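You operate a simulated robot arm through the tools that you are given. There is no shell and no other tool.

You are at the controls of a simulated robot arm. One attempt, no reset.

JOB
Close the terminals up, take the earth off and test the gas relay.
Fine: link nuts tight, terminal cover shut; one press of the gas test button; the links stay as they are.

Only the result counts: the job must be done as asked and must still hold three seconds after the hand-in. Knocking over, shifting, dropping, spilling or breaking anything else fails it. A push-on lid holds only when it is set on centred and level and pressed home; a screw cap is set on level and turned clockwise until tight.

ROBOT AND FRAMES
A 6-joint arm with a two-finger parallel gripper, fixed in place. Base frame: the origin is at the foot of the arm, x ahead of it, y to its left, z up. Readings come in m, rad, newtons and seconds.
With the tool pointing down near the work surface it reaches from about 0.1 to 0.46 m from the base axis. Its first joint turns from -2.007 to 2.007 rad. Payload 3.43 kg.
The TCP is the grasp point between the finger pads, 0.034 m short of the fingertips. In the tool frame z runs along the fingers and y along their closing line. The gripper opens to 0.128 m. The fingers are 0.024 m wide and 0.012 m thick; the gripper's body (0.048 by 0.13 m) begins 0.096 m behind the TCP.
Orientation is that of the tool frame in the base frame, as a unit quaternion [w, x, y, z]. With the fingers straight down and closing along the base's y, the tool's x points along the base's -x, its y along +y and its z along -z.

CONTROLS
- The arm moves only by the tool step_arm. Its argument "increments" is a list of rows, each an object (a shift or turn left out is 0, a gripper value left out holds the last) with "translation": the shift along the base's x, y, z in m, a list of three; "dr": the turn, a rotation vector about the base's x, y, z in rad, a list of three; "claw": the opening, from 0 (shut) to 1 (fully open). In form: [{"translation": [x, y, z], "dr": [wx, wy, wz], "claw": claw}, ...]. A call has 1 to 20 rows; each row shifts and turns the commanded pose from where the row before left it. Each row takes 0.2 s and may step no farther than 0.05 m and 0.15 rad from the row before; otherwise, or with a gripper value out of range, the whole call is refused. A pose out of reach is approached as far as the arm can. The call stops where the force on the tool passes 90 N (or 10 N more than at its start, if that is more) or the arm is blocked; 0.2 s more then pass. The fingers move at their own pace (about 0.153 m/s each) and stop on an object; they squeeze with about 28 N. The grip force told is the motor's: it shows also when the fingers shut on nothing. Time passes only in rows, and 0.2 s behind the last, so rows that do not move let the fingers close. It gives the time, the measured TCP pose, the force on the tool (base axes), the opening and the grip force at its end, in the units of the frame above (readings bear some noise), with the torque about the TCP (base axes, N m) and any sound that the robot's microphone picked up.
- Cameras (640 x 400 px; columns grow to the right, rows downward): "scene" is fixed at [0.221, 0.6518, 1.4277]; the picture's right is [-0.96, -0.29, 0.00], its down [-0.07, 0.23, -0.97] and it looks along [0.28, -0.93, -0.24] (base axes); focal length 299 px, centre (320, 200). "wrist" rides on the gripper at [0.076, -0.011, -0.16] in the tool frame; the picture's right is [0.15, 0.99, 0.00], its down [-0.88, 0.13, -0.46] and it looks along [-0.45, 0.07, 0.89] (tool axes); focal length 234 px, centre (320, 200). There is no depth. A picture from a camera that has moved, and an enlarged one, comes with that camera's place and axes in the base frame and with its lens. The place of the scene camera against the robot may be out by one fixed shift of up to 0.012 m in any direction.
- grab_frame(camera): a new picture of that camera. It takes no simulated time.
- raise_lower(by): slides the trunk up (or, below 0, down) by that many m; the arm rides with it, the base frame stays. It gives what a move gives, with no picture.
- zoom(camera, box): a new picture of the part [left, top, right, bottom] of that camera's present view, enlarged. It takes no simulated time.
- close_job(): hands the job in; it is judged then, once.

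Places have to be worked out from the pictures, the camera data and where the tool is seen. Open the gripper and draw the arm clear of the work before you hand the job in, unless the task says otherwise.

The tools are called as name(argument=value, ...) on one line, values as JSON. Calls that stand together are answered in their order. step_arm: Moves the arm, as the interface text tells. Its arguments: {"type":"object","properties":{"increments":{"type":"array"}},"required":["increments"]} The other tools are called the same way: raise_lower (by) slides the trunk up or down; grab_frame (camera) takes a picture; zoom (camera, box) takes an enlarged picture of a part of a camera's view; close_job () hands the job in.

At the start:

```text
time_s: 0.0
eef_pos: [0.3181, -0.1785, 1.4706]
ee_rot: [0.0, 0.0, 1.0, 0.0]
wrist_force: [0.4, 0.6, -1.1]
torque: [0.0, 0.01, -0.02]
grip_width: 0.1278
finger_force: 0.1
trunk travel left (down, up): [-0.946, 0.044]
```

scene: 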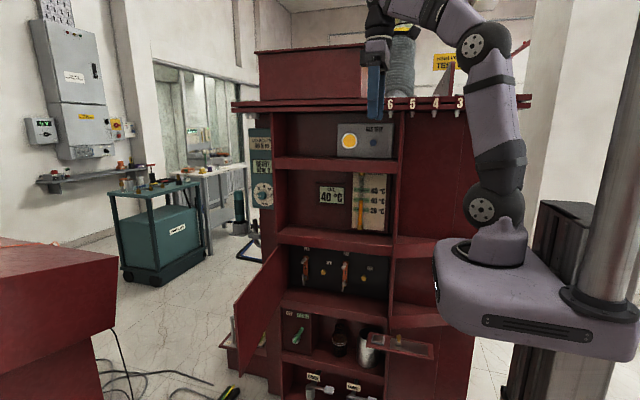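
wrist: 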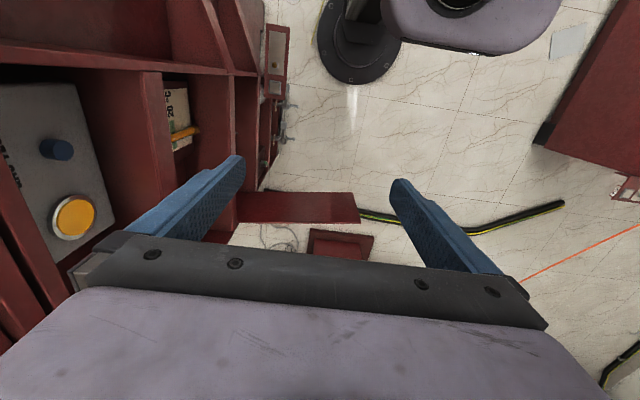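

The scene shows a tall red transformer tank with shelves/compartments; I will look at the parts enlarged before moving anything.

zoom(camera="scene", box=[240, 90, 420, 202])

zoom(camera="scene", box=[220, 190, 440, 328])

zoom(camera="scene", box=[220, 290, 440, 400])

zoom(camera="scene", box=[340, 0, 540, 125])

zoom(camera="scene", box=[20, 80, 260, 230])

```text
3.56 times, centred on (330, 146) of scene
camera zoom: at [0.221, 0.6518, 1.4277], right [-0.96, -0.29, 0.0], down [-0.07, 0.23, -0.97], along [0.28, -0.93, -0.24], focal length 1064 px, centre (284, 392)
```

zoom: 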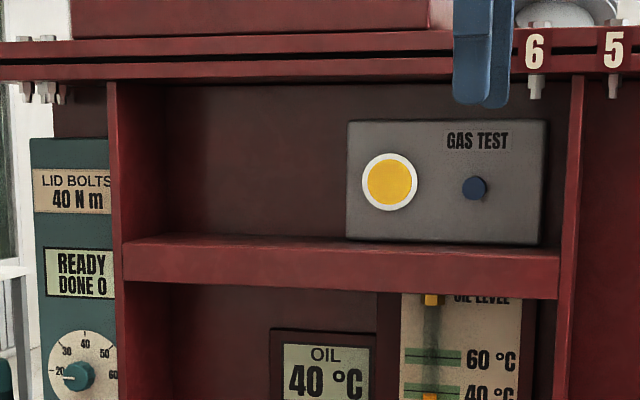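

```text
2.90 times, centred on (330, 259) of scene
camera zoom: at [0.221, 0.6518, 1.4277], right [-0.96, -0.29, 0.0], down [-0.07, 0.23, -0.97], along [0.28, -0.93, -0.24], focal length 868 px, centre (291, 29)
```

zoom: 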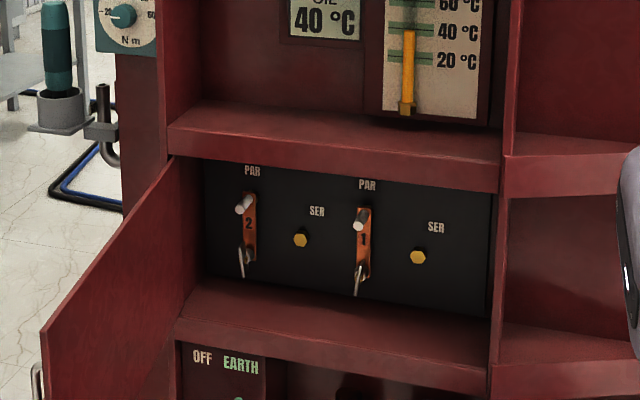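

```text
2.91 times, centred on (330, 345) of scene
camera zoom: at [0.221, 0.6518, 1.4277], right [-0.96, -0.29, 0.0], down [-0.07, 0.23, -0.97], along [0.28, -0.93, -0.24], focal length 871 px, centre (291, -222)
```

zoom: 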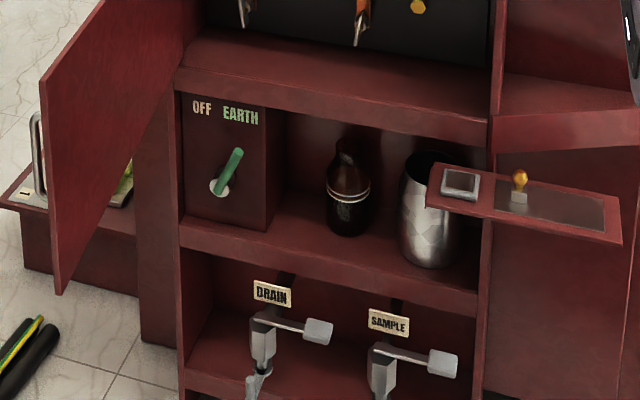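

```text
3.20 times, centred on (440, 62) of scene
camera zoom: at [0.221, 0.6518, 1.4277], right [-0.96, -0.29, 0.0], down [-0.07, 0.23, -0.97], along [0.28, -0.93, -0.24], focal length 958 px, centre (-64, 640)
```

zoom: 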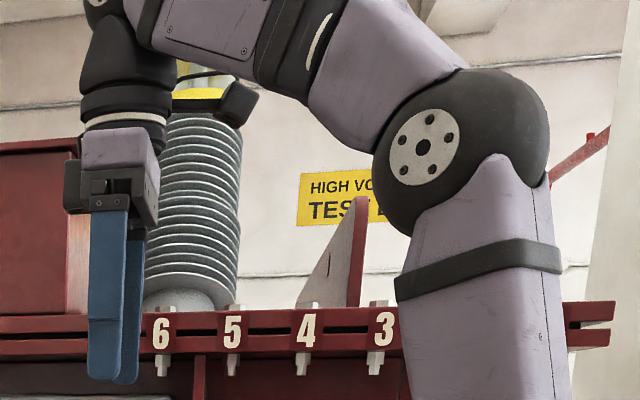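

```text
2.67 times, centred on (140, 155) of scene
camera zoom: at [0.221, 0.6518, 1.4277], right [-0.96, -0.29, 0.0], down [-0.07, 0.23, -0.97], along [0.28, -0.93, -0.24], focal length 798 px, centre (800, 320)
```

zoom: 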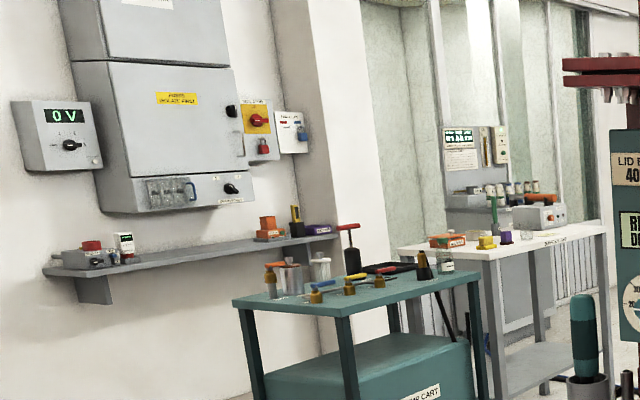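

I zoom in closer on the terminal links, the earth switch and the gas relay.

zoom(camera="scene", box=[285, 240, 395, 309])

zoom(camera="scene", box=[225, 300, 335, 369])

zoom(camera="scene", box=[325, 110, 405, 160])

zoom(camera="scene", box=[240, 120, 290, 260])

zoom(camera="scene", box=[350, 310, 440, 366])

```text
5.80 times, centred on (340, 274) of scene
camera zoom: at [0.221, 0.6518, 1.4277], right [-0.96, -0.29, 0.0], down [-0.07, 0.23, -0.97], along [0.28, -0.93, -0.24], focal length 1736 px, centre (204, -232)
```

zoom: 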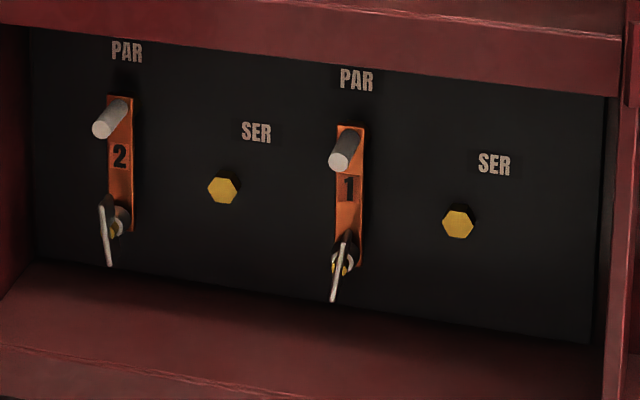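

```text
5.80 times, centred on (280, 334) of scene
camera zoom: at [0.221, 0.6518, 1.4277], right [-0.96, -0.29, 0.0], down [-0.07, 0.23, -0.97], along [0.28, -0.93, -0.24], focal length 1736 px, centre (552, -580)
```

zoom: 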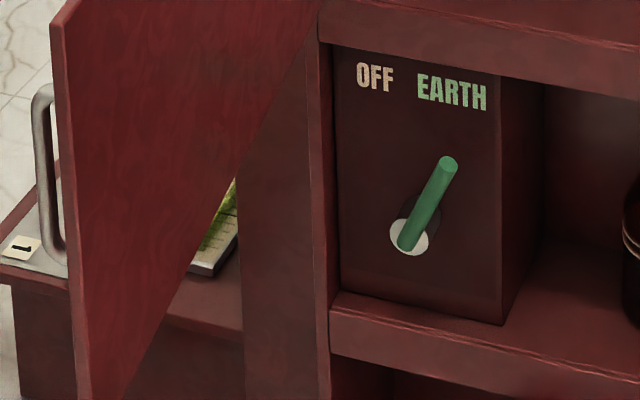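

```text
8.00 times, centred on (365, 135) of scene
camera zoom: at [0.221, 0.6518, 1.4277], right [-0.96, -0.29, 0.0], down [-0.07, 0.23, -0.97], along [0.28, -0.93, -0.24], focal length 2395 px, centre (-40, 720)
```

zoom: 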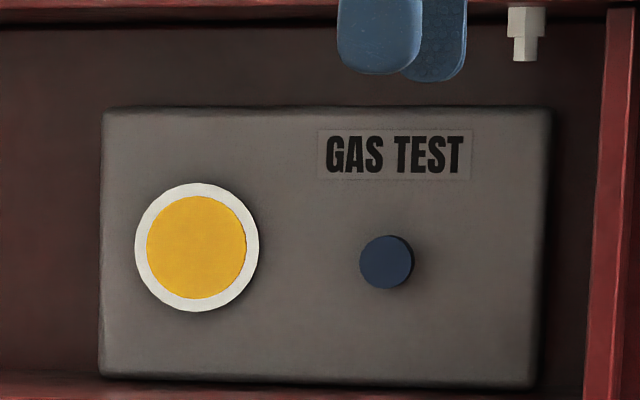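

```text
2.86 times, centred on (265, 190) of scene
camera zoom: at [0.221, 0.6518, 1.4277], right [-0.96, -0.29, 0.0], down [-0.07, 0.23, -0.97], along [0.28, -0.93, -0.24], focal length 855 px, centre (477, 229)
```

zoom: 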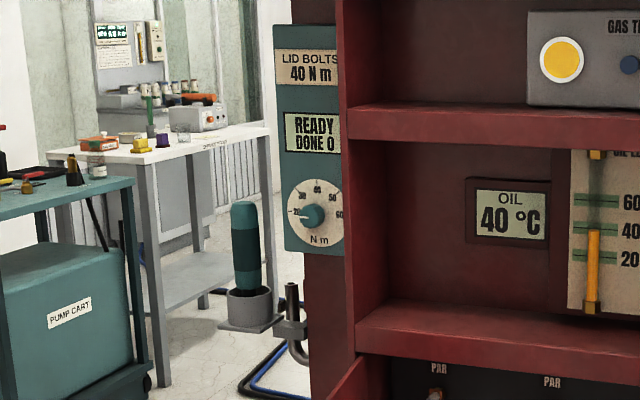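

```text
7.11 times, centred on (395, 338) of scene
camera zoom: at [0.221, 0.6518, 1.4277], right [-0.96, -0.29, 0.0], down [-0.07, 0.23, -0.97], along [0.28, -0.93, -0.24], focal length 2129 px, centre (-213, -781)
```

zoom: 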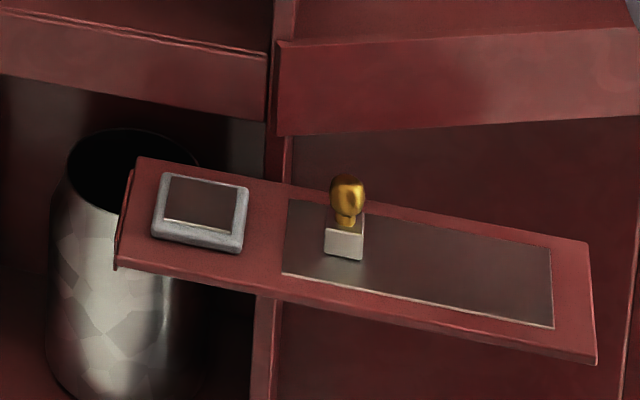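

The gas button triangulates to about (0.356, -0.474, 1.37), so the tank face is a plane near y≈-0.48 facing +y. I turn the tool to point at the tank (-y) with the camera on top, staying well in front of it.

step_arm(increments=[{"dr": [-0.1428, 0, 0]}, {"dr": [-0.1428, 0, 0]}, {"dr": [-0.1428, 0, 0]}, {"dr": [-0.1428, 0, 0]}, {"dr": [-0.1428, 0, 0]}, {"dr": [-0.1428, 0, 0]}, {"dr": [-0.1428, 0, 0]}, {"dr": [-0.1428, 0, 0]}, {"dr": [-0.1428, 0, 0]}, {"dr": [-0.1428, 0, 0]}, {"dr": [-0.1428, 0, 0]}])

```text
time_s: 2.4
eef_pos: [0.3202, -0.1793, 1.4692]
ee_rot: [0.0, 0.001, -0.706, 0.708]
wrist_force: [-0.1, 0.3, 0.5]
torque: [0.01, -0.02, 0.0]
grip_width: 0.1278
finger_force: 0.0
trunk travel left (down, up): [-0.946, 0.044]
```

The tool now points along -y; next I roll it about its own axis so the fingers close along x with the camera above.

step_arm(increments=[{"dr": [0, 0.1428, 0]}, {"dr": [0, 0.1428, 0]}, {"dr": [0, 0.1428, 0]}, {"dr": [0, 0.1428, 0]}, {"dr": [0, 0.1428, 0]}, {"dr": [0, 0.1428, 0]}, {"dr": [0, 0.1428, 0]}, {"dr": [0, 0.1428, 0]}, {"dr": [0, 0.1428, 0]}, {"dr": [0, 0.1428, 0]}, {"dr": [0, 0.1428, 0]}])

```text
time_s: 4.8
eef_pos: [0.32, -0.1795, 1.4703]
ee_rot: [0.5, 0.501, -0.499, 0.499]
wrist_force: [0.6, 1.2, 0.4]
torque: [-0.03, -0.03, -0.03]
grip_width: 0.1279
finger_force: 0.1
trunk travel left (down, up): [-0.946, 0.044]
```

The tool frame is x up, z toward the tank, as planned. I look from both cameras before lowering.

grab_frame(camera="wrist")

grab_frame(camera="scene")

```text
taken
camera wrist: at [0.3305, -0.0181, 1.5449], right [-0.99, 0.0, 0.15], down [-0.13, 0.46, -0.88], along [-0.07, -0.89, -0.45], focal length 234 px, centre (320, 200)
```

wrist: 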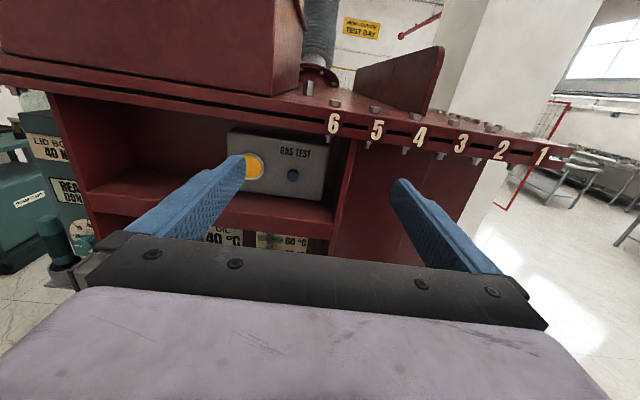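

```text
taken
```

scene: 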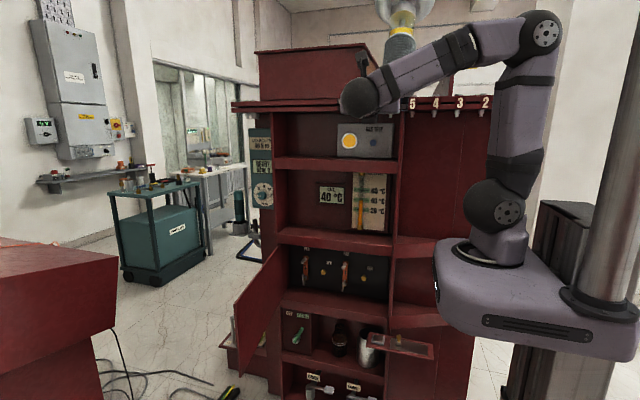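

Space below the arm and carriage looks free, so I lower the trunk about 0.5 m to bring the tool to the terminal compartment's height.

raise_lower(by=-0.3)

raise_lower(by=-0.25)

grab_frame(camera="wrist")

grab_frame(camera="scene")

```text
time_s: 7.8
eef_pos: [0.3192, -0.1791, 1.1701]
ee_rot: [0.5, 0.5, -0.499, 0.501]
wrist_force: [0.8, 0.2, -0.5]
torque: [-0.02, 0.01, -0.01]
grip_width: 0.1282
finger_force: 0.0
trunk travel left (down, up): [-0.646, 0.344]
```

```text
time_s: 10.4
eef_pos: [0.32, -0.1798, 0.9187]
ee_rot: [0.5, 0.5, -0.5, 0.5]
wrist_force: [0.2, 1.2, -0.3]
torque: [-0.02, 0.0, -0.01]
grip_width: 0.1282
finger_force: 0.0
trunk travel left (down, up): [-0.396, 0.594]
```

```text
taken
camera wrist: at [0.3303, -0.0181, 0.995], right [-0.99, 0.0, 0.15], down [-0.13, 0.46, -0.88], along [-0.07, -0.89, -0.45], focal length 234 px, centre (320, 200)
```

wrist: 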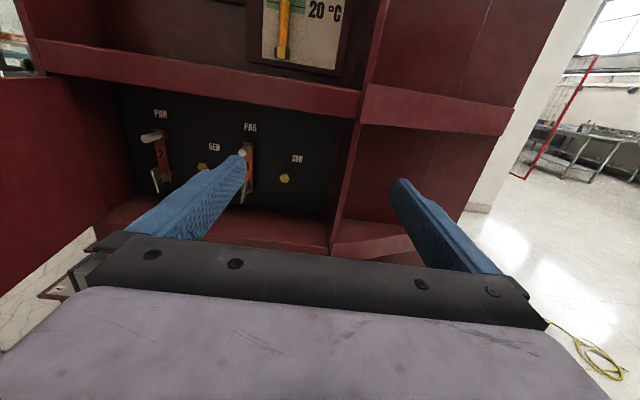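

```text
taken
```

scene: 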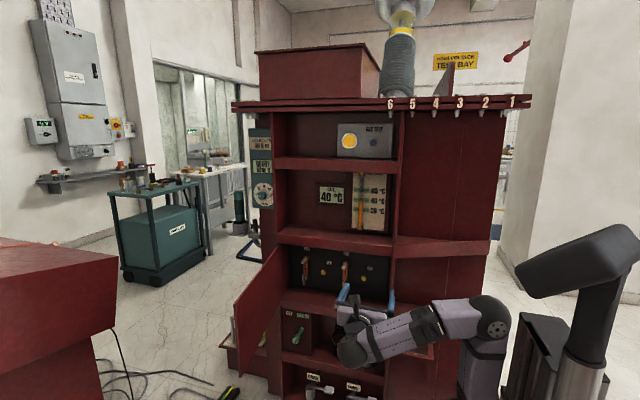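

The compartment is visible from the wrist now; I zoom in on both links and their wing nuts.

zoom(camera="wrist", box=[130, 95, 330, 220])

zoom(camera="scene", box=[290, 240, 400, 309])

```text
3.20 times, centred on (230, 158) of wrist
camera zoom: at [0.3303, -0.0181, 0.995], right [-0.99, 0.0, 0.15], down [-0.13, 0.46, -0.88], along [-0.07, -0.89, -0.45], focal length 749 px, centre (608, 336)
```

zoom: 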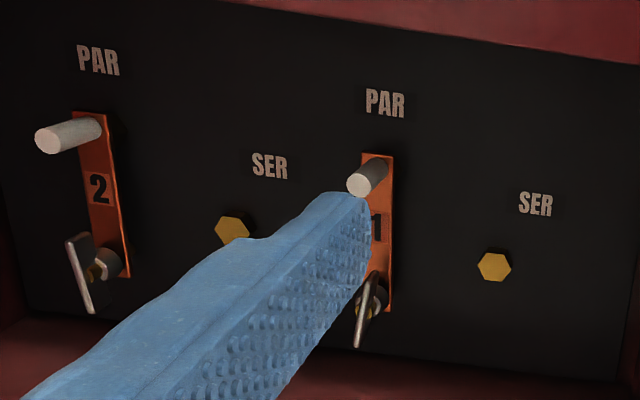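

```text
5.80 times, centred on (345, 274) of scene
camera zoom: at [0.221, 0.6518, 1.4277], right [-0.96, -0.29, 0.0], down [-0.07, 0.23, -0.97], along [0.28, -0.93, -0.24], focal length 1736 px, centre (175, -232)
```

zoom: 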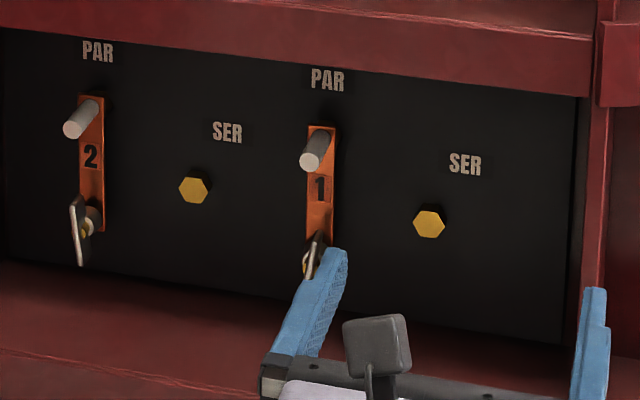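

Nut 1 sits near x≈0.48, z≈0.75 and nut 2 near x≈0.63, z≈0.77. I move over in front of nut 1, staying at y≈-0.2, to get a second wrist view for accurate triangulation.

step_arm(increments=[{"translation": [0.04, 0, -0.02]}, {"translation": [0.04, 0, -0.02]}, {"translation": [0.04, 0, -0.02]}, {"translation": [0.04, 0, -0.02]}, {}])

grab_frame(camera="wrist")

zoom(camera="wrist", box=[190, 60, 430, 210])

```text
time_s: 11.6
eef_pos: [0.4787, -0.1783, 0.8375]
ee_rot: [0.501, 0.5, -0.5, 0.5]
wrist_force: [0.5, 0.2, -0.6]
torque: [-0.02, -0.03, 0.01]
grip_width: 0.1279
finger_force: 0.1
trunk travel left (down, up): [-0.396, 0.594]
```

```text
taken
camera wrist: at [0.4911, -0.0171, 0.9136], right [-0.99, 0.0, 0.15], down [-0.13, 0.46, -0.88], along [-0.07, -0.89, -0.45], focal length 234 px, centre (320, 200)
```

wrist: 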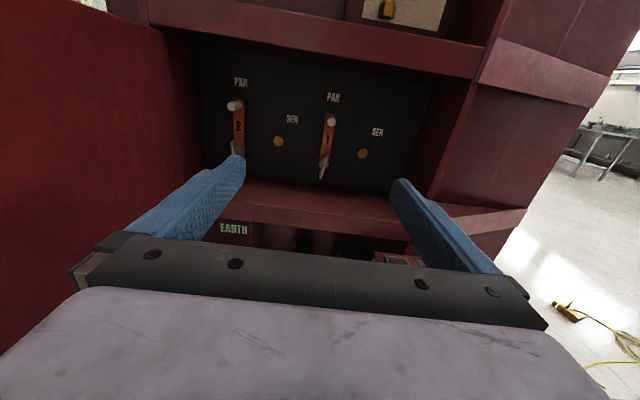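

```text
2.67 times, centred on (310, 135) of wrist
camera zoom: at [0.4911, -0.0171, 0.9136], right [-0.99, 0.0, 0.15], down [-0.13, 0.46, -0.88], along [-0.07, -0.89, -0.45], focal length 624 px, centre (347, 373)
```

zoom: 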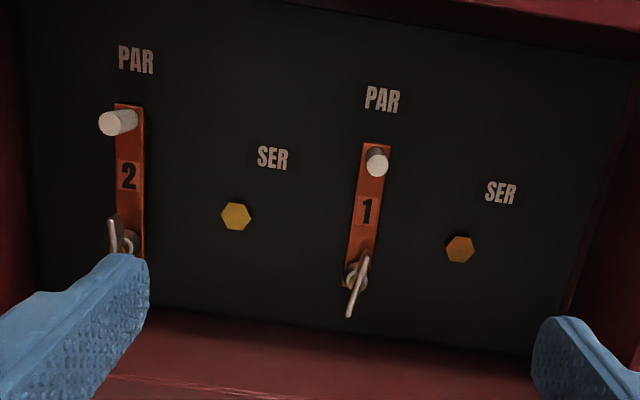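

Two wrist views give link 1's pivot at about (0.459, -0.477, 0.757) and link 2's at (0.643, -0.477, 0.757), panel at y≈-0.52. I move in toward nut 1 and stop about 10 cm short to inspect it closely.

step_arm(increments=[{"translation": [-0.01, 0, -0.04]}, {"translation": [-0.01, 0, -0.04]}, {"translation": [0, -0.045, 0]}, {"translation": [0, -0.045, 0]}, {"translation": [0, -0.045, 0]}, {"translation": [0, -0.03, 0]}, {}])

grab_frame(camera="wrist")

zoom(camera="wrist", box=[240, 80, 400, 180])

zoom(camera="scene", box=[285, 240, 395, 309])

```text
time_s: 13.2
eef_pos: [0.4606, -0.3443, 0.759]
ee_rot: [-0.5, -0.5, 0.5, -0.5]
wrist_force: [-0.6, -0.3, 0.8]
torque: [0.02, 0.03, -0.03]
grip_width: 0.1281
finger_force: 0.1
trunk travel left (down, up): [-0.396, 0.594]
```

```text
taken
camera wrist: at [0.4719, -0.1835, 0.8344], right [-0.99, 0.0, 0.15], down [-0.13, 0.46, -0.88], along [-0.07, -0.89, -0.45], focal length 234 px, centre (320, 200)
```

wrist: 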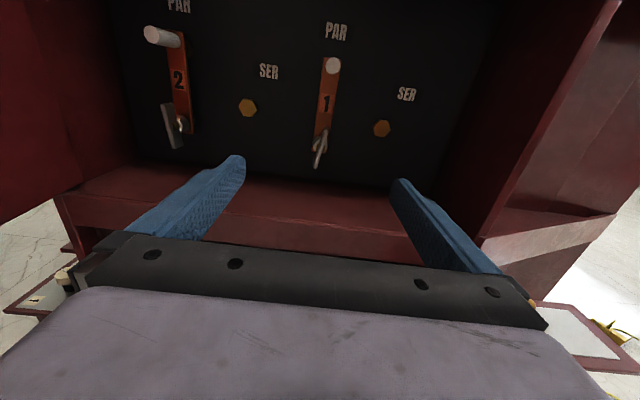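

```text
4.00 times, centred on (320, 130) of wrist
camera zoom: at [0.4719, -0.1835, 0.8344], right [-0.99, 0.0, 0.15], down [-0.13, 0.46, -0.88], along [-0.07, -0.89, -0.45], focal length 937 px, centre (320, 480)
```

zoom: 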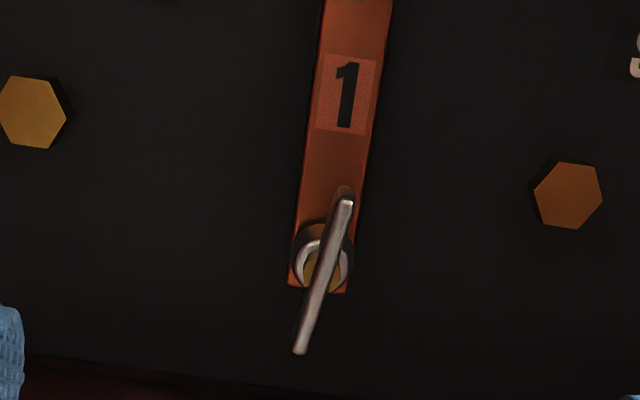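

```text
5.80 times, centred on (340, 274) of scene
camera zoom: at [0.221, 0.6518, 1.4277], right [-0.96, -0.29, 0.0], down [-0.07, 0.23, -0.97], along [0.28, -0.93, -0.24], focal length 1736 px, centre (204, -232)
```

zoom: 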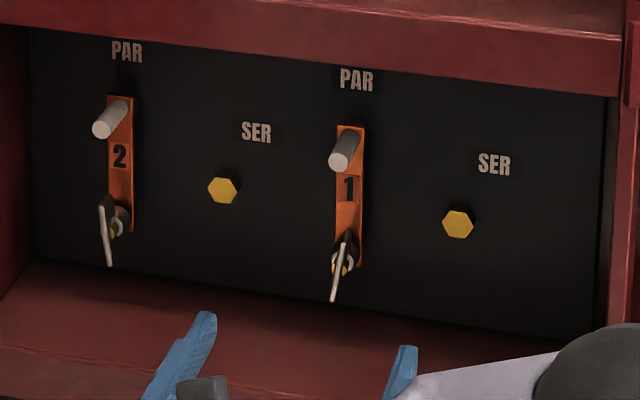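

Nut 1's wing is clear: tilted slightly, near-vertical. I zoom on nut 2 for comparison of how far each stands off its link.

zoom(camera="wrist", box=[130, 80, 250, 155])

zoom(camera="wrist", box=[290, 115, 350, 175])

zoom(camera="scene", box=[295, 262, 360, 302])

```text
5.33 times, centred on (190, 118) of wrist
camera zoom: at [0.4719, -0.1835, 0.8344], right [-0.99, 0.0, 0.15], down [-0.13, 0.46, -0.88], along [-0.07, -0.89, -0.45], focal length 1249 px, centre (1013, 640)
```

zoom: 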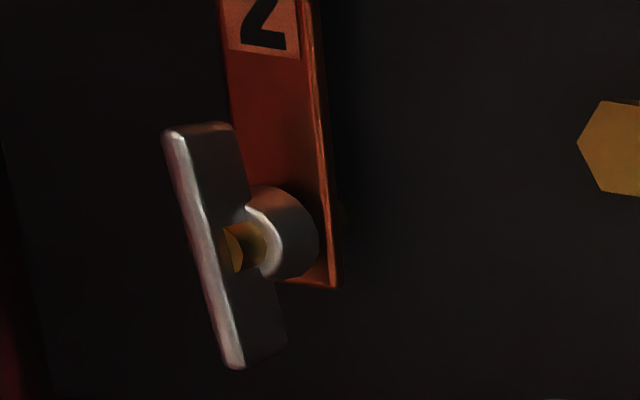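

```text
6.67 times, centred on (320, 145) of wrist
camera zoom: at [0.4719, -0.1835, 0.8344], right [-0.99, 0.0, 0.15], down [-0.13, 0.46, -0.88], along [-0.07, -0.89, -0.45], focal length 1561 px, centre (320, 567)
```

zoom: 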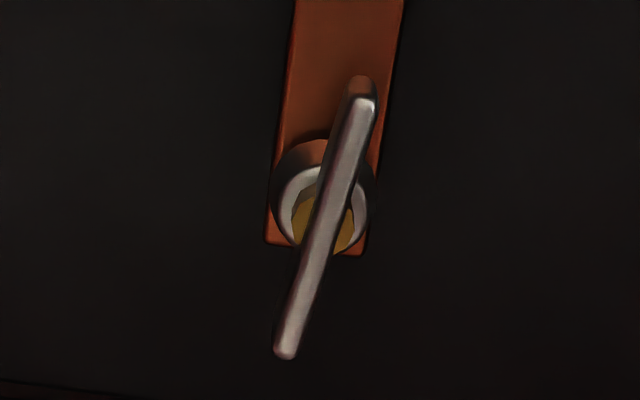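

```text
9.85 times, centred on (328, 282) of scene
camera zoom: at [0.221, 0.6518, 1.4277], right [-0.96, -0.29, 0.0], down [-0.07, 0.23, -0.97], along [0.28, -0.93, -0.24], focal length 2948 px, centre (246, -607)
```

zoom: 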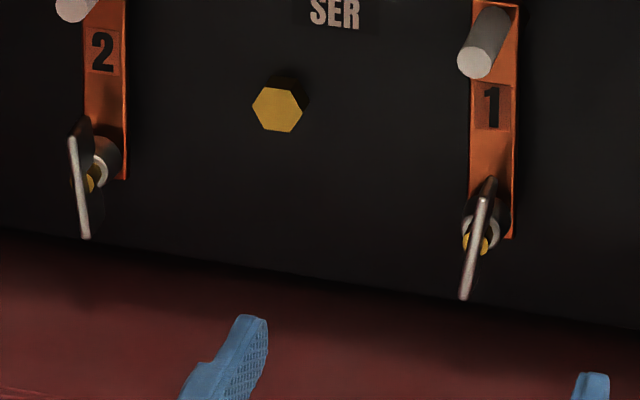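

Both wing nuts look alike (wing plate about y -0.472 to -0.495 in front of a collar), so I will tighten both. For nut 1 I roll the tool clockwise by ~0.18 rad to line up with the wing, narrow the fingers to ~4 cm and go nearer.

step_arm(increments=[{"dr": [0, -0.09, 0], "claw": 0.32}, {"dr": [0, -0.09, 0], "claw": 0.32}, {"translation": [-0.001, -0.03, 0], "claw": 0.32}, {"translation": [0, -0.025, 0], "claw": 0.32}, {}])

grab_frame(camera="wrist")

zoom(camera="wrist", box=[240, 110, 400, 210])

zoom(camera="scene", box=[295, 262, 395, 324])

```text
time_s: 14.4
eef_pos: [0.4562, -0.4007, 0.7592]
ee_rot: [-0.453, -0.454, 0.543, -0.543]
wrist_force: [0.3, -0.2, 0.3]
torque: [-0.02, -0.02, 0.01]
grip_width: 0.0409
finger_force: 0.1
trunk travel left (down, up): [-0.396, 0.594]
```

```text
taken
camera wrist: at [0.4543, -0.2394, 0.8358], right [-1.0, 0.0, -0.03], down [0.03, 0.46, -0.89], along [0.02, -0.89, -0.46], focal length 234 px, centre (320, 200)
```

wrist: 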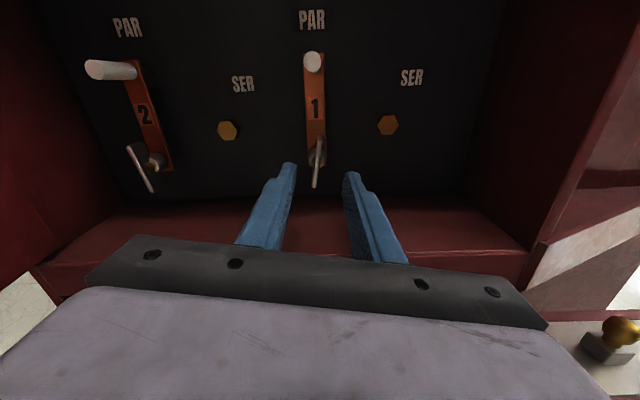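

```text
4.00 times, centred on (320, 160) of wrist
camera zoom: at [0.4543, -0.2394, 0.8358], right [-1.0, 0.0, -0.03], down [0.03, 0.46, -0.89], along [0.02, -0.89, -0.46], focal length 937 px, centre (320, 360)
```

zoom: 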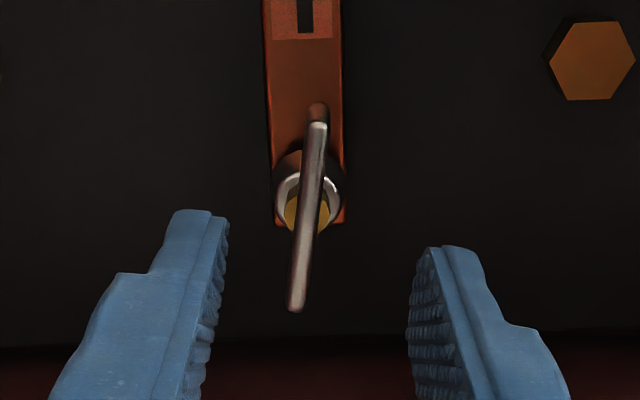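

```text
6.40 times, centred on (345, 293) of scene
camera zoom: at [0.221, 0.6518, 1.4277], right [-0.96, -0.29, 0.0], down [-0.07, 0.23, -0.97], along [0.28, -0.93, -0.24], focal length 1916 px, centre (160, -395)
```

zoom: 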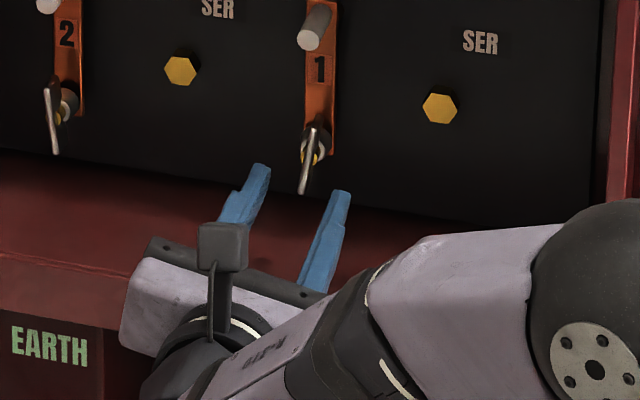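

Wing 1 centre is at x≈0.460, z≈0.758, about 4 mm to the +x of my tool axis; I correct that, advance so the tips overlap the wing's front ~1 cm, and close.

step_arm(increments=[{"translation": [0.004, 0, -0.001], "dr": [0, 0.025, 0]}, {"translation": [0, -0.025, 0]}, {"translation": [0, -0.021, 0]}, {}])

zoom(camera="wrist", box=[240, 110, 400, 210])

zoom(camera="scene", box=[295, 262, 395, 324])

```text
time_s: 15.4
eef_pos: [0.4614, -0.4448, 0.7604]
ee_rot: [-0.46, -0.46, 0.537, -0.537]
wrist_force: [-0.1, -0.5, -0.3]
torque: [0.0, -0.04, -0.02]
grip_width: 0.0411
finger_force: 0.1
trunk travel left (down, up): [-0.396, 0.594]
```

```text
4.00 times, centred on (320, 160) of wrist
camera zoom: at [0.4607, -0.2844, 0.8354], right [-1.0, 0.0, -0.01], down [0.01, 0.46, -0.89], along [0.0, -0.89, -0.46], focal length 937 px, centre (320, 360)
```

zoom: 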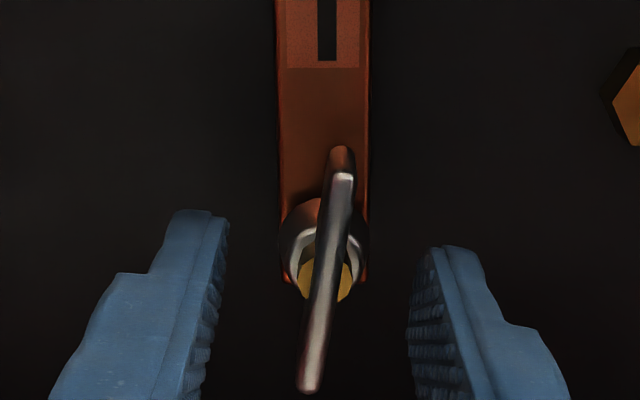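

```text
6.40 times, centred on (345, 293) of scene
camera zoom: at [0.221, 0.6518, 1.4277], right [-0.96, -0.29, 0.0], down [-0.07, 0.23, -0.97], along [0.28, -0.93, -0.24], focal length 1916 px, centre (160, -395)
```

zoom: 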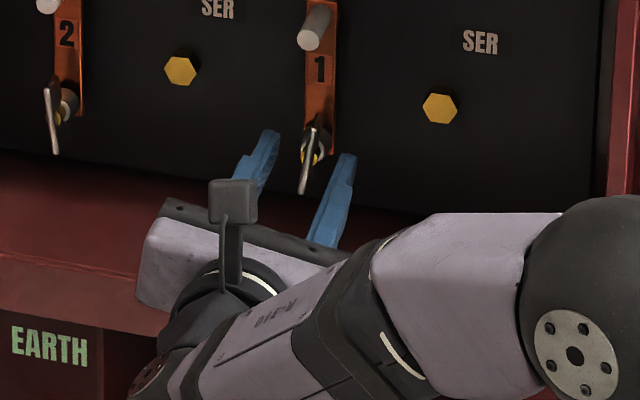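

The wing sits centred between the fingertips with only ~1-2 mm error; I trim, edge in a bit and close on the wing.

step_arm(increments=[{"translation": [-0.001, -0.004, -0.002]}, {"claw": 0.0}, {"claw": 0.0}, {"claw": 0.0}, {"claw": 0.0}])

zoom(camera="wrist", box=[240, 110, 400, 210])

```text
time_s: 16.6
eef_pos: [0.46, -0.4496, 0.7576]
ee_rot: [-0.46, -0.46, 0.537, -0.537]
wrist_force: [1.9, 0.5, -0.1]
torque: [0.06, 0.01, 0.12]
grip_width: 0.0173
finger_force: 45.1
trunk travel left (down, up): [-0.396, 0.594]
```

```text
4.00 times, centred on (320, 160) of wrist
camera zoom: at [0.4601, -0.2882, 0.833], right [-1.0, 0.0, -0.01], down [0.01, 0.46, -0.89], along [0.0, -0.89, -0.46], focal length 937 px, centre (320, 360)
```

zoom: 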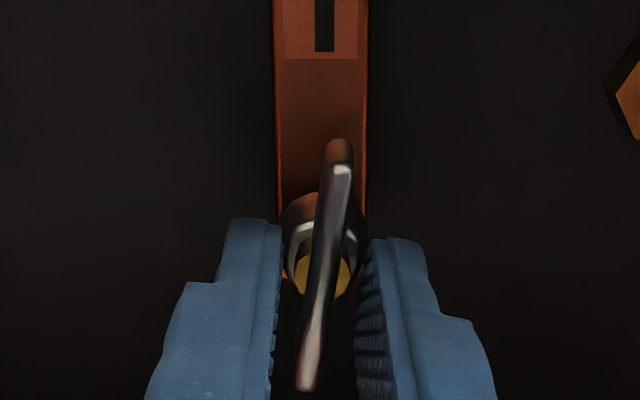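

The fingers stopped at 17 mm, wider than the wing plate, so the tips are probably on the collar or bolt. I open, back off 6 mm and close again to grip only the wing's front.

step_arm(increments=[{"claw": 0.3}, {"claw": 0.3}, {"translation": [0, 0.007, 0]}, {"claw": 0.0}, {"claw": 0.0}, {"claw": 0.0}])

zoom(camera="wrist", box=[240, 110, 400, 210])

```text
time_s: 18.0
eef_pos: [0.4604, -0.4427, 0.7579]
ee_rot: [0.459, 0.46, -0.537, 0.538]
wrist_force: [3.0, -2.6, 1.1]
torque: [0.45, 0.04, 0.17]
grip_width: 0.006
finger_force: 40.2
trunk travel left (down, up): [-0.396, 0.594]
```

```text
4.00 times, centred on (320, 160) of wrist
camera zoom: at [0.4599, -0.2819, 0.8331], right [-1.0, 0.0, -0.01], down [0.01, 0.46, -0.89], along [0.0, -0.89, -0.46], focal length 937 px, centre (320, 360)
```

zoom: 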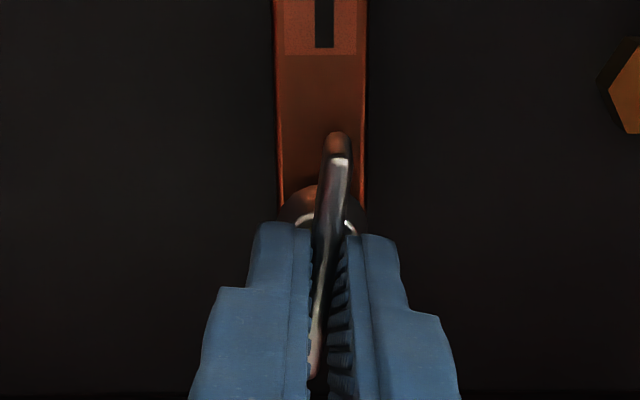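

Now the grip is 6 mm wide, on the wing itself. I turn clockwise (seen from the front, i.e. about -y) in small steps and watch the torque.

step_arm(increments=[{"dr": [0, -0.08, 0]}, {"dr": [0, -0.08, 0]}, {"dr": [0, -0.08, 0]}, {}])

zoom(camera="wrist", box=[240, 110, 400, 210])

zoom(camera="scene", box=[295, 262, 395, 324])

```text
time_s: 19.0
eef_pos: [0.4622, -0.444, 0.7579]
ee_rot: [0.391, 0.393, -0.588, 0.59]
wrist_force: [9.0, -8.2, 7.9]
torque: [0.86, 0.03, 0.59]
grip_width: 0.0058
finger_force: 40.2
trunk travel left (down, up): [-0.396, 0.594]
```

```text
4.00 times, centred on (320, 160) of wrist
camera zoom: at [0.4421, -0.2819, 0.8307], right [-0.97, 0.0, -0.25], down [0.22, 0.46, -0.86], along [0.11, -0.89, -0.44], focal length 937 px, centre (320, 360)
```

zoom: 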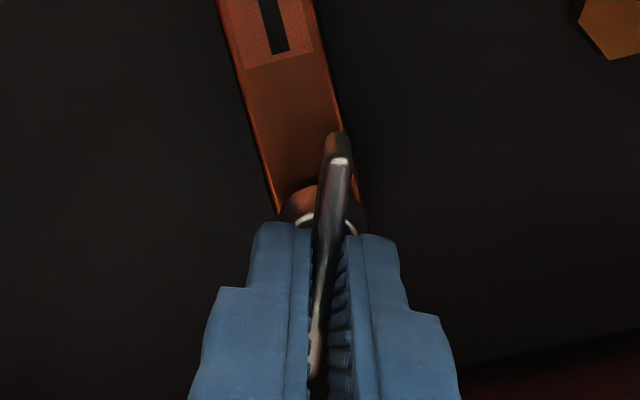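

```text
6.40 times, centred on (345, 293) of scene
camera zoom: at [0.221, 0.6518, 1.4277], right [-0.96, -0.29, 0.0], down [-0.07, 0.23, -0.97], along [0.28, -0.93, -0.24], focal length 1916 px, centre (160, -395)
```

zoom: 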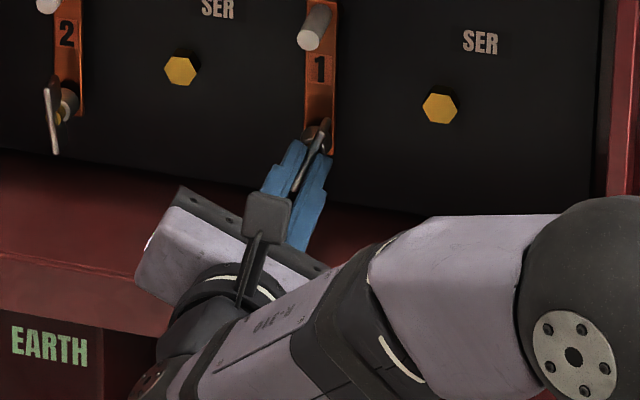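

The nut turns freely with the tool (no torque about y yet), but side forces build up a little. I ease the pose toward the nut's axis (+x, +z, -y by ~1 mm) while turning on.

step_arm(increments=[{"translation": [0.0015, -0.001, 0.0012]}, {"dr": [0, -0.1, 0]}, {"dr": [0, -0.1, 0]}, {"dr": [0, -0.1, 0]}, {}])

```text
time_s: 20.2
eef_pos: [0.4615, -0.4441, 0.7573]
ee_rot: [0.298, 0.299, -0.64, 0.641]
wrist_force: [-5.4, 10.1, 0.0]
torque: [0.29, -0.02, 0.13]
grip_width: 0.0062
finger_force: 40.4
trunk travel left (down, up): [-0.396, 0.594]
```

Still turning freely; forces small. I continue clockwise with a slight y ease-back.

step_arm(increments=[{"translation": [-0.0008, 0.001, 0], "dr": [0, -0.1, 0]}, {"dr": [0, -0.12, 0]}, {"dr": [0, -0.12, 0]}, {"dr": [0, -0.12, 0]}, {}])

```text
time_s: 21.4
eef_pos: [0.4629, -0.4429, 0.7587]
ee_rot: [0.145, 0.147, -0.691, 0.692]
wrist_force: [11.9, -14.8, 7.2]
torque: [-0.43, 0.01, -0.48]
grip_width: 0.0061
finger_force: 39.9
trunk travel left (down, up): [-0.396, 0.594]
```

The wing follows the tool; I look to check that the link stays and the nut is really turning.

zoom(camera="wrist", box=[240, 110, 400, 210])

zoom(camera="scene", box=[295, 242, 395, 304])

```text
4.00 times, centred on (320, 160) of wrist
camera zoom: at [0.3976, -0.282, 0.7986], right [-0.53, 0.0, -0.85], down [0.75, 0.46, -0.47], along [0.39, -0.89, -0.24], focal length 937 px, centre (320, 360)
```

zoom: 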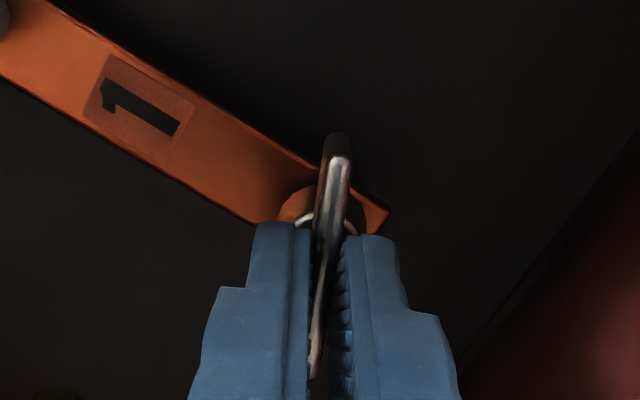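

```text
6.40 times, centred on (345, 273) of scene
camera zoom: at [0.221, 0.6518, 1.4277], right [-0.96, -0.29, 0.0], down [-0.07, 0.23, -0.97], along [0.28, -0.93, -0.24], focal length 1916 px, centre (160, -267)
```

zoom: 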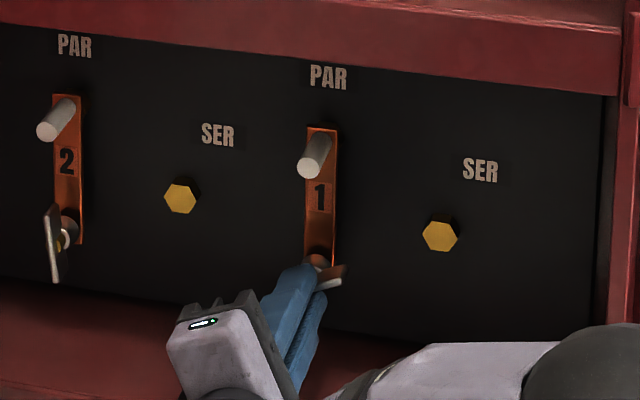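

Link 1 stays in place and the nut turns. I keep turning clockwise.

step_arm(increments=[{"translation": [0.001, -0.001, 0.0005], "dr": [0, -0.1, 0]}, {"dr": [0, -0.12, 0]}, {"dr": [0, -0.12, 0]}, {"dr": [0, -0.12, 0]}, {}])

step_arm(increments=[{"dr": [0, -0.1, 0]}, {"dr": [0, -0.12, 0]}, {"dr": [0, -0.12, 0]}, {"dr": [0, -0.12, 0]}, {}])

```text
time_s: 22.6
eef_pos: [0.4623, -0.4432, 0.7596]
ee_rot: [-0.017, -0.015, -0.706, 0.708]
wrist_force: [9.5, -8.9, 15.7]
torque: [-0.12, 1.0, -0.58]
grip_width: 0.0062
finger_force: 40.8
trunk travel left (down, up): [-0.396, 0.594]
```

```text
time_s: 23.8
eef_pos: [0.4629, -0.4436, 0.7603]
ee_rot: [-0.177, -0.175, -0.684, 0.685]
wrist_force: [4.2, -5.6, 15.4]
torque: [-0.07, 1.91, 0.07]
grip_width: 0.0184
finger_force: 45.1
trunk travel left (down, up): [-0.396, 0.594]
```

The torque climbed to 1.0 then 1.9 N m and the fingers are being pried open on the wing: the nut is tightening up hard. I look at it.

grab_frame(camera="wrist")

zoom(camera="wrist", box=[240, 110, 400, 210])

zoom(camera="scene", box=[295, 242, 395, 304])

```text
taken
camera wrist: at [0.3908, -0.2816, 0.732], right [0.35, 0.0, -0.94], down [0.83, 0.46, 0.31], along [0.43, -0.89, 0.16], focal length 234 px, centre (320, 200)
```

wrist: 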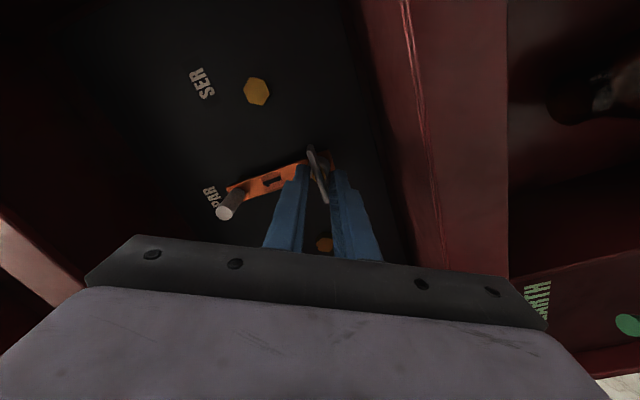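

```text
4.00 times, centred on (320, 160) of wrist
camera zoom: at [0.3908, -0.2816, 0.732], right [0.35, 0.0, -0.94], down [0.83, 0.46, 0.31], along [0.43, -0.89, 0.16], focal length 937 px, centre (320, 360)
```

zoom: 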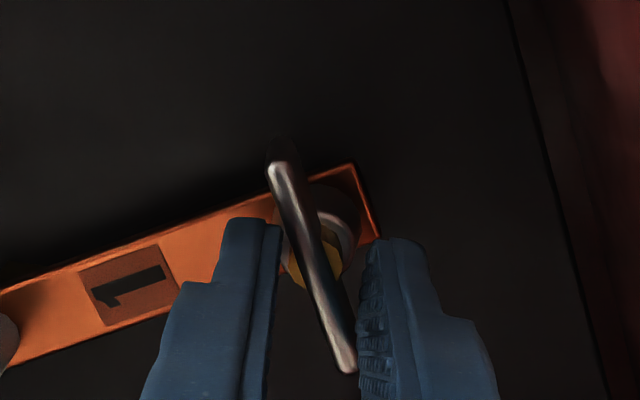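

```text
6.40 times, centred on (345, 273) of scene
camera zoom: at [0.221, 0.6518, 1.4277], right [-0.96, -0.29, 0.0], down [-0.07, 0.23, -0.97], along [0.28, -0.93, -0.24], focal length 1916 px, centre (160, -267)
```

zoom: 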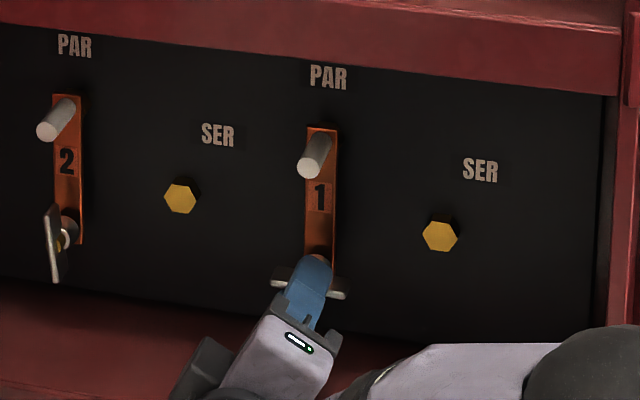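

The wing stopped turning with it about horizontal while the fingers acted as a fork at 1.9 N m, so nut 1 is hard tight (about 83° turned). I back the roll off, open, withdraw 8 cm and roll back to camera-up.

step_arm(increments=[{"dr": [0, 0.14, 0]}, {"dr": [0, 0.14, 0]}, {"dr": [0, 0.12, 0]}, {"claw": 0.4}, {"claw": 0.4}, {"translation": [0, 0.04, 0]}, {"translation": [0, 0.04, 0]}, {}])

zoom(camera="wrist", box=[240, 80, 400, 180])

zoom(camera="scene", box=[295, 242, 395, 304])

```text
time_s: 25.6
eef_pos: [0.4624, -0.3633, 0.7576]
ee_rot: [-0.037, -0.038, -0.706, 0.706]
wrist_force: [0.2, 0.6, -0.4]
torque: [-0.01, 0.0, -0.03]
grip_width: 0.0511
finger_force: 0.1
trunk travel left (down, up): [-0.396, 0.594]
```

```text
4.00 times, centred on (320, 130) of wrist
camera zoom: at [0.3864, -0.2019, 0.7607], right [-0.04, 0.0, -1.0], down [0.89, 0.46, -0.04], along [0.46, -0.89, -0.02], focal length 937 px, centre (320, 480)
```

zoom: 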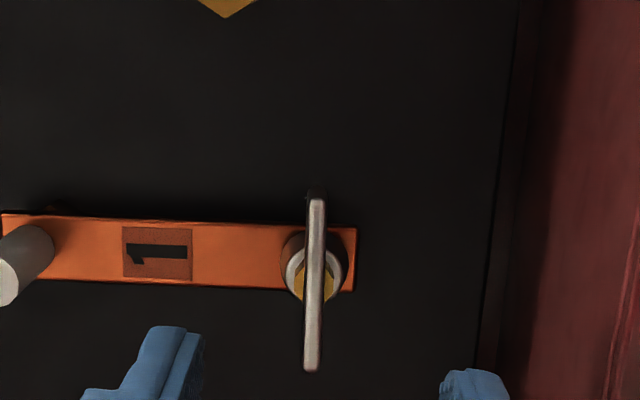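

```text
6.40 times, centred on (345, 273) of scene
camera zoom: at [0.221, 0.6518, 1.4277], right [-0.96, -0.29, 0.0], down [-0.07, 0.23, -0.97], along [0.28, -0.93, -0.24], focal length 1916 px, centre (160, -267)
```

zoom: 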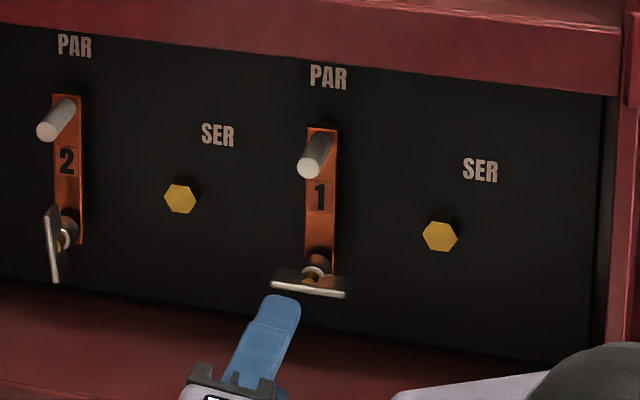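

Nut 1's wing is now exactly horizontal and link 1 hasn't moved. The open door is close to where my gripper body would go for nut 2, so I back out, roll to camera-up and measure the door before going over.

step_arm(increments=[{"translation": [0, 0.04, 0], "dr": [0, 0.12, 0]}, {"translation": [0, 0.04, 0], "dr": [0, 0.14, 0]}, {"translation": [0.01, 0.04, 0], "dr": [0, 0.14, 0]}, {"translation": [0, 0, 0.01], "dr": [0, 0.14, 0]}, {"dr": [0, 0.14, 0]}, {"dr": [0, 0.14, 0]}, {"dr": [0, 0.14, 0]}, {"dr": [0, 0.14, 0]}, {"dr": [0, 0.14, 0]}, {"dr": [0, 0.14, 0]}, {"dr": [0, 0.14, 0]}, {"dr": [0, 0.14, 0]}, {"dr": [0, 0.135, 0]}, {}])

grab_frame(camera="wrist")

grab_frame(camera="scene")

```text
time_s: 28.6
eef_pos: [0.4731, -0.2425, 0.7683]
ee_rot: [0.53, 0.528, -0.47, 0.468]
wrist_force: [0.5, 0.0, -0.4]
torque: [0.0, 0.0, -0.01]
grip_width: 0.0513
finger_force: 0.1
trunk travel left (down, up): [-0.396, 0.594]
```

```text
taken
camera wrist: at [0.4931, -0.0818, 0.8411], right [-0.96, 0.0, 0.26], down [-0.24, 0.46, -0.86], along [-0.12, -0.89, -0.44], focal length 234 px, centre (320, 200)
```

wrist: 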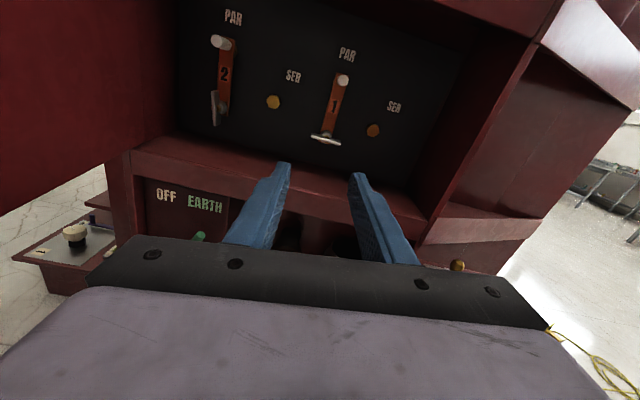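

```text
taken
```

scene: 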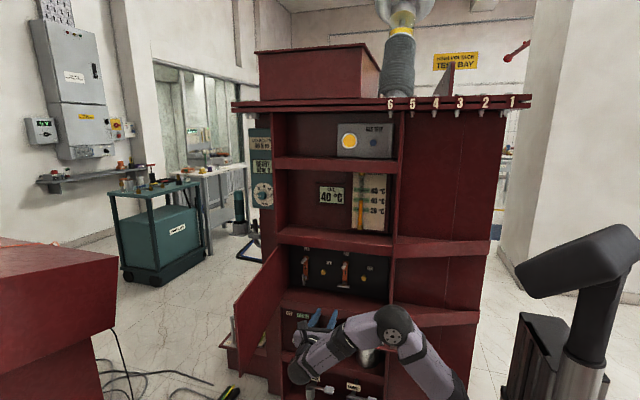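

I can't fix the door's plane well from these grazing views, so I yaw the tool about 50° toward the door to look straight at it.

step_arm(increments=[{"translation": [-0.02, 0.03, 0.01], "dr": [0, -0.145, 0]}, {"translation": [-0.03, 0.03, 0.01], "dr": [0, 0, 0.145]}, {"translation": [-0.02, 0.03, 0.01], "dr": [0, 0, 0.145]}, {"dr": [0, 0, 0.145]}, {"dr": [0, 0, 0.145]}, {"dr": [0, 0, 0.145]}, {"dr": [0, 0, 0.145]}, {}])

grab_frame(camera="wrist")

grab_frame(camera="scene")

```text
time_s: 30.4
eef_pos: [0.4628, -0.1437, 0.8277]
ee_rot: [0.235, 0.661, -0.252, 0.667]
wrist_force: [-0.3, 0.5, -0.3]
torque: [0.0, 0.02, 0.0]
grip_width: 0.0511
finger_force: 0.1
out of reach, approached as far as the arm can: row 5, 6, 7
trunk travel left (down, up): [-0.396, 0.594]
```

```text
taken
camera wrist: at [0.3463, -0.0312, 0.9038], right [-0.64, -0.76, 0.12], down [-0.42, 0.21, -0.88], along [0.64, -0.62, -0.45], focal length 234 px, centre (320, 200)
```

wrist: 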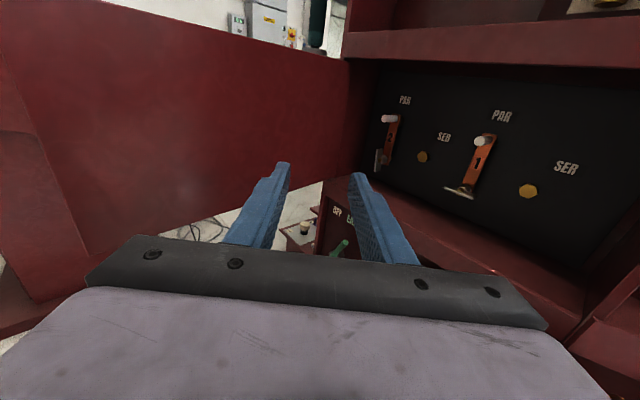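

```text
taken
```

scene: 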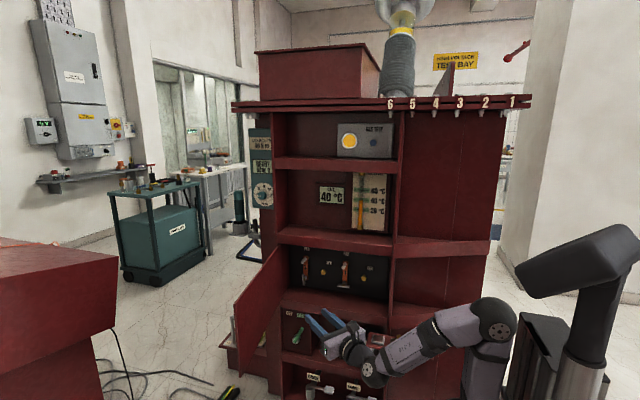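

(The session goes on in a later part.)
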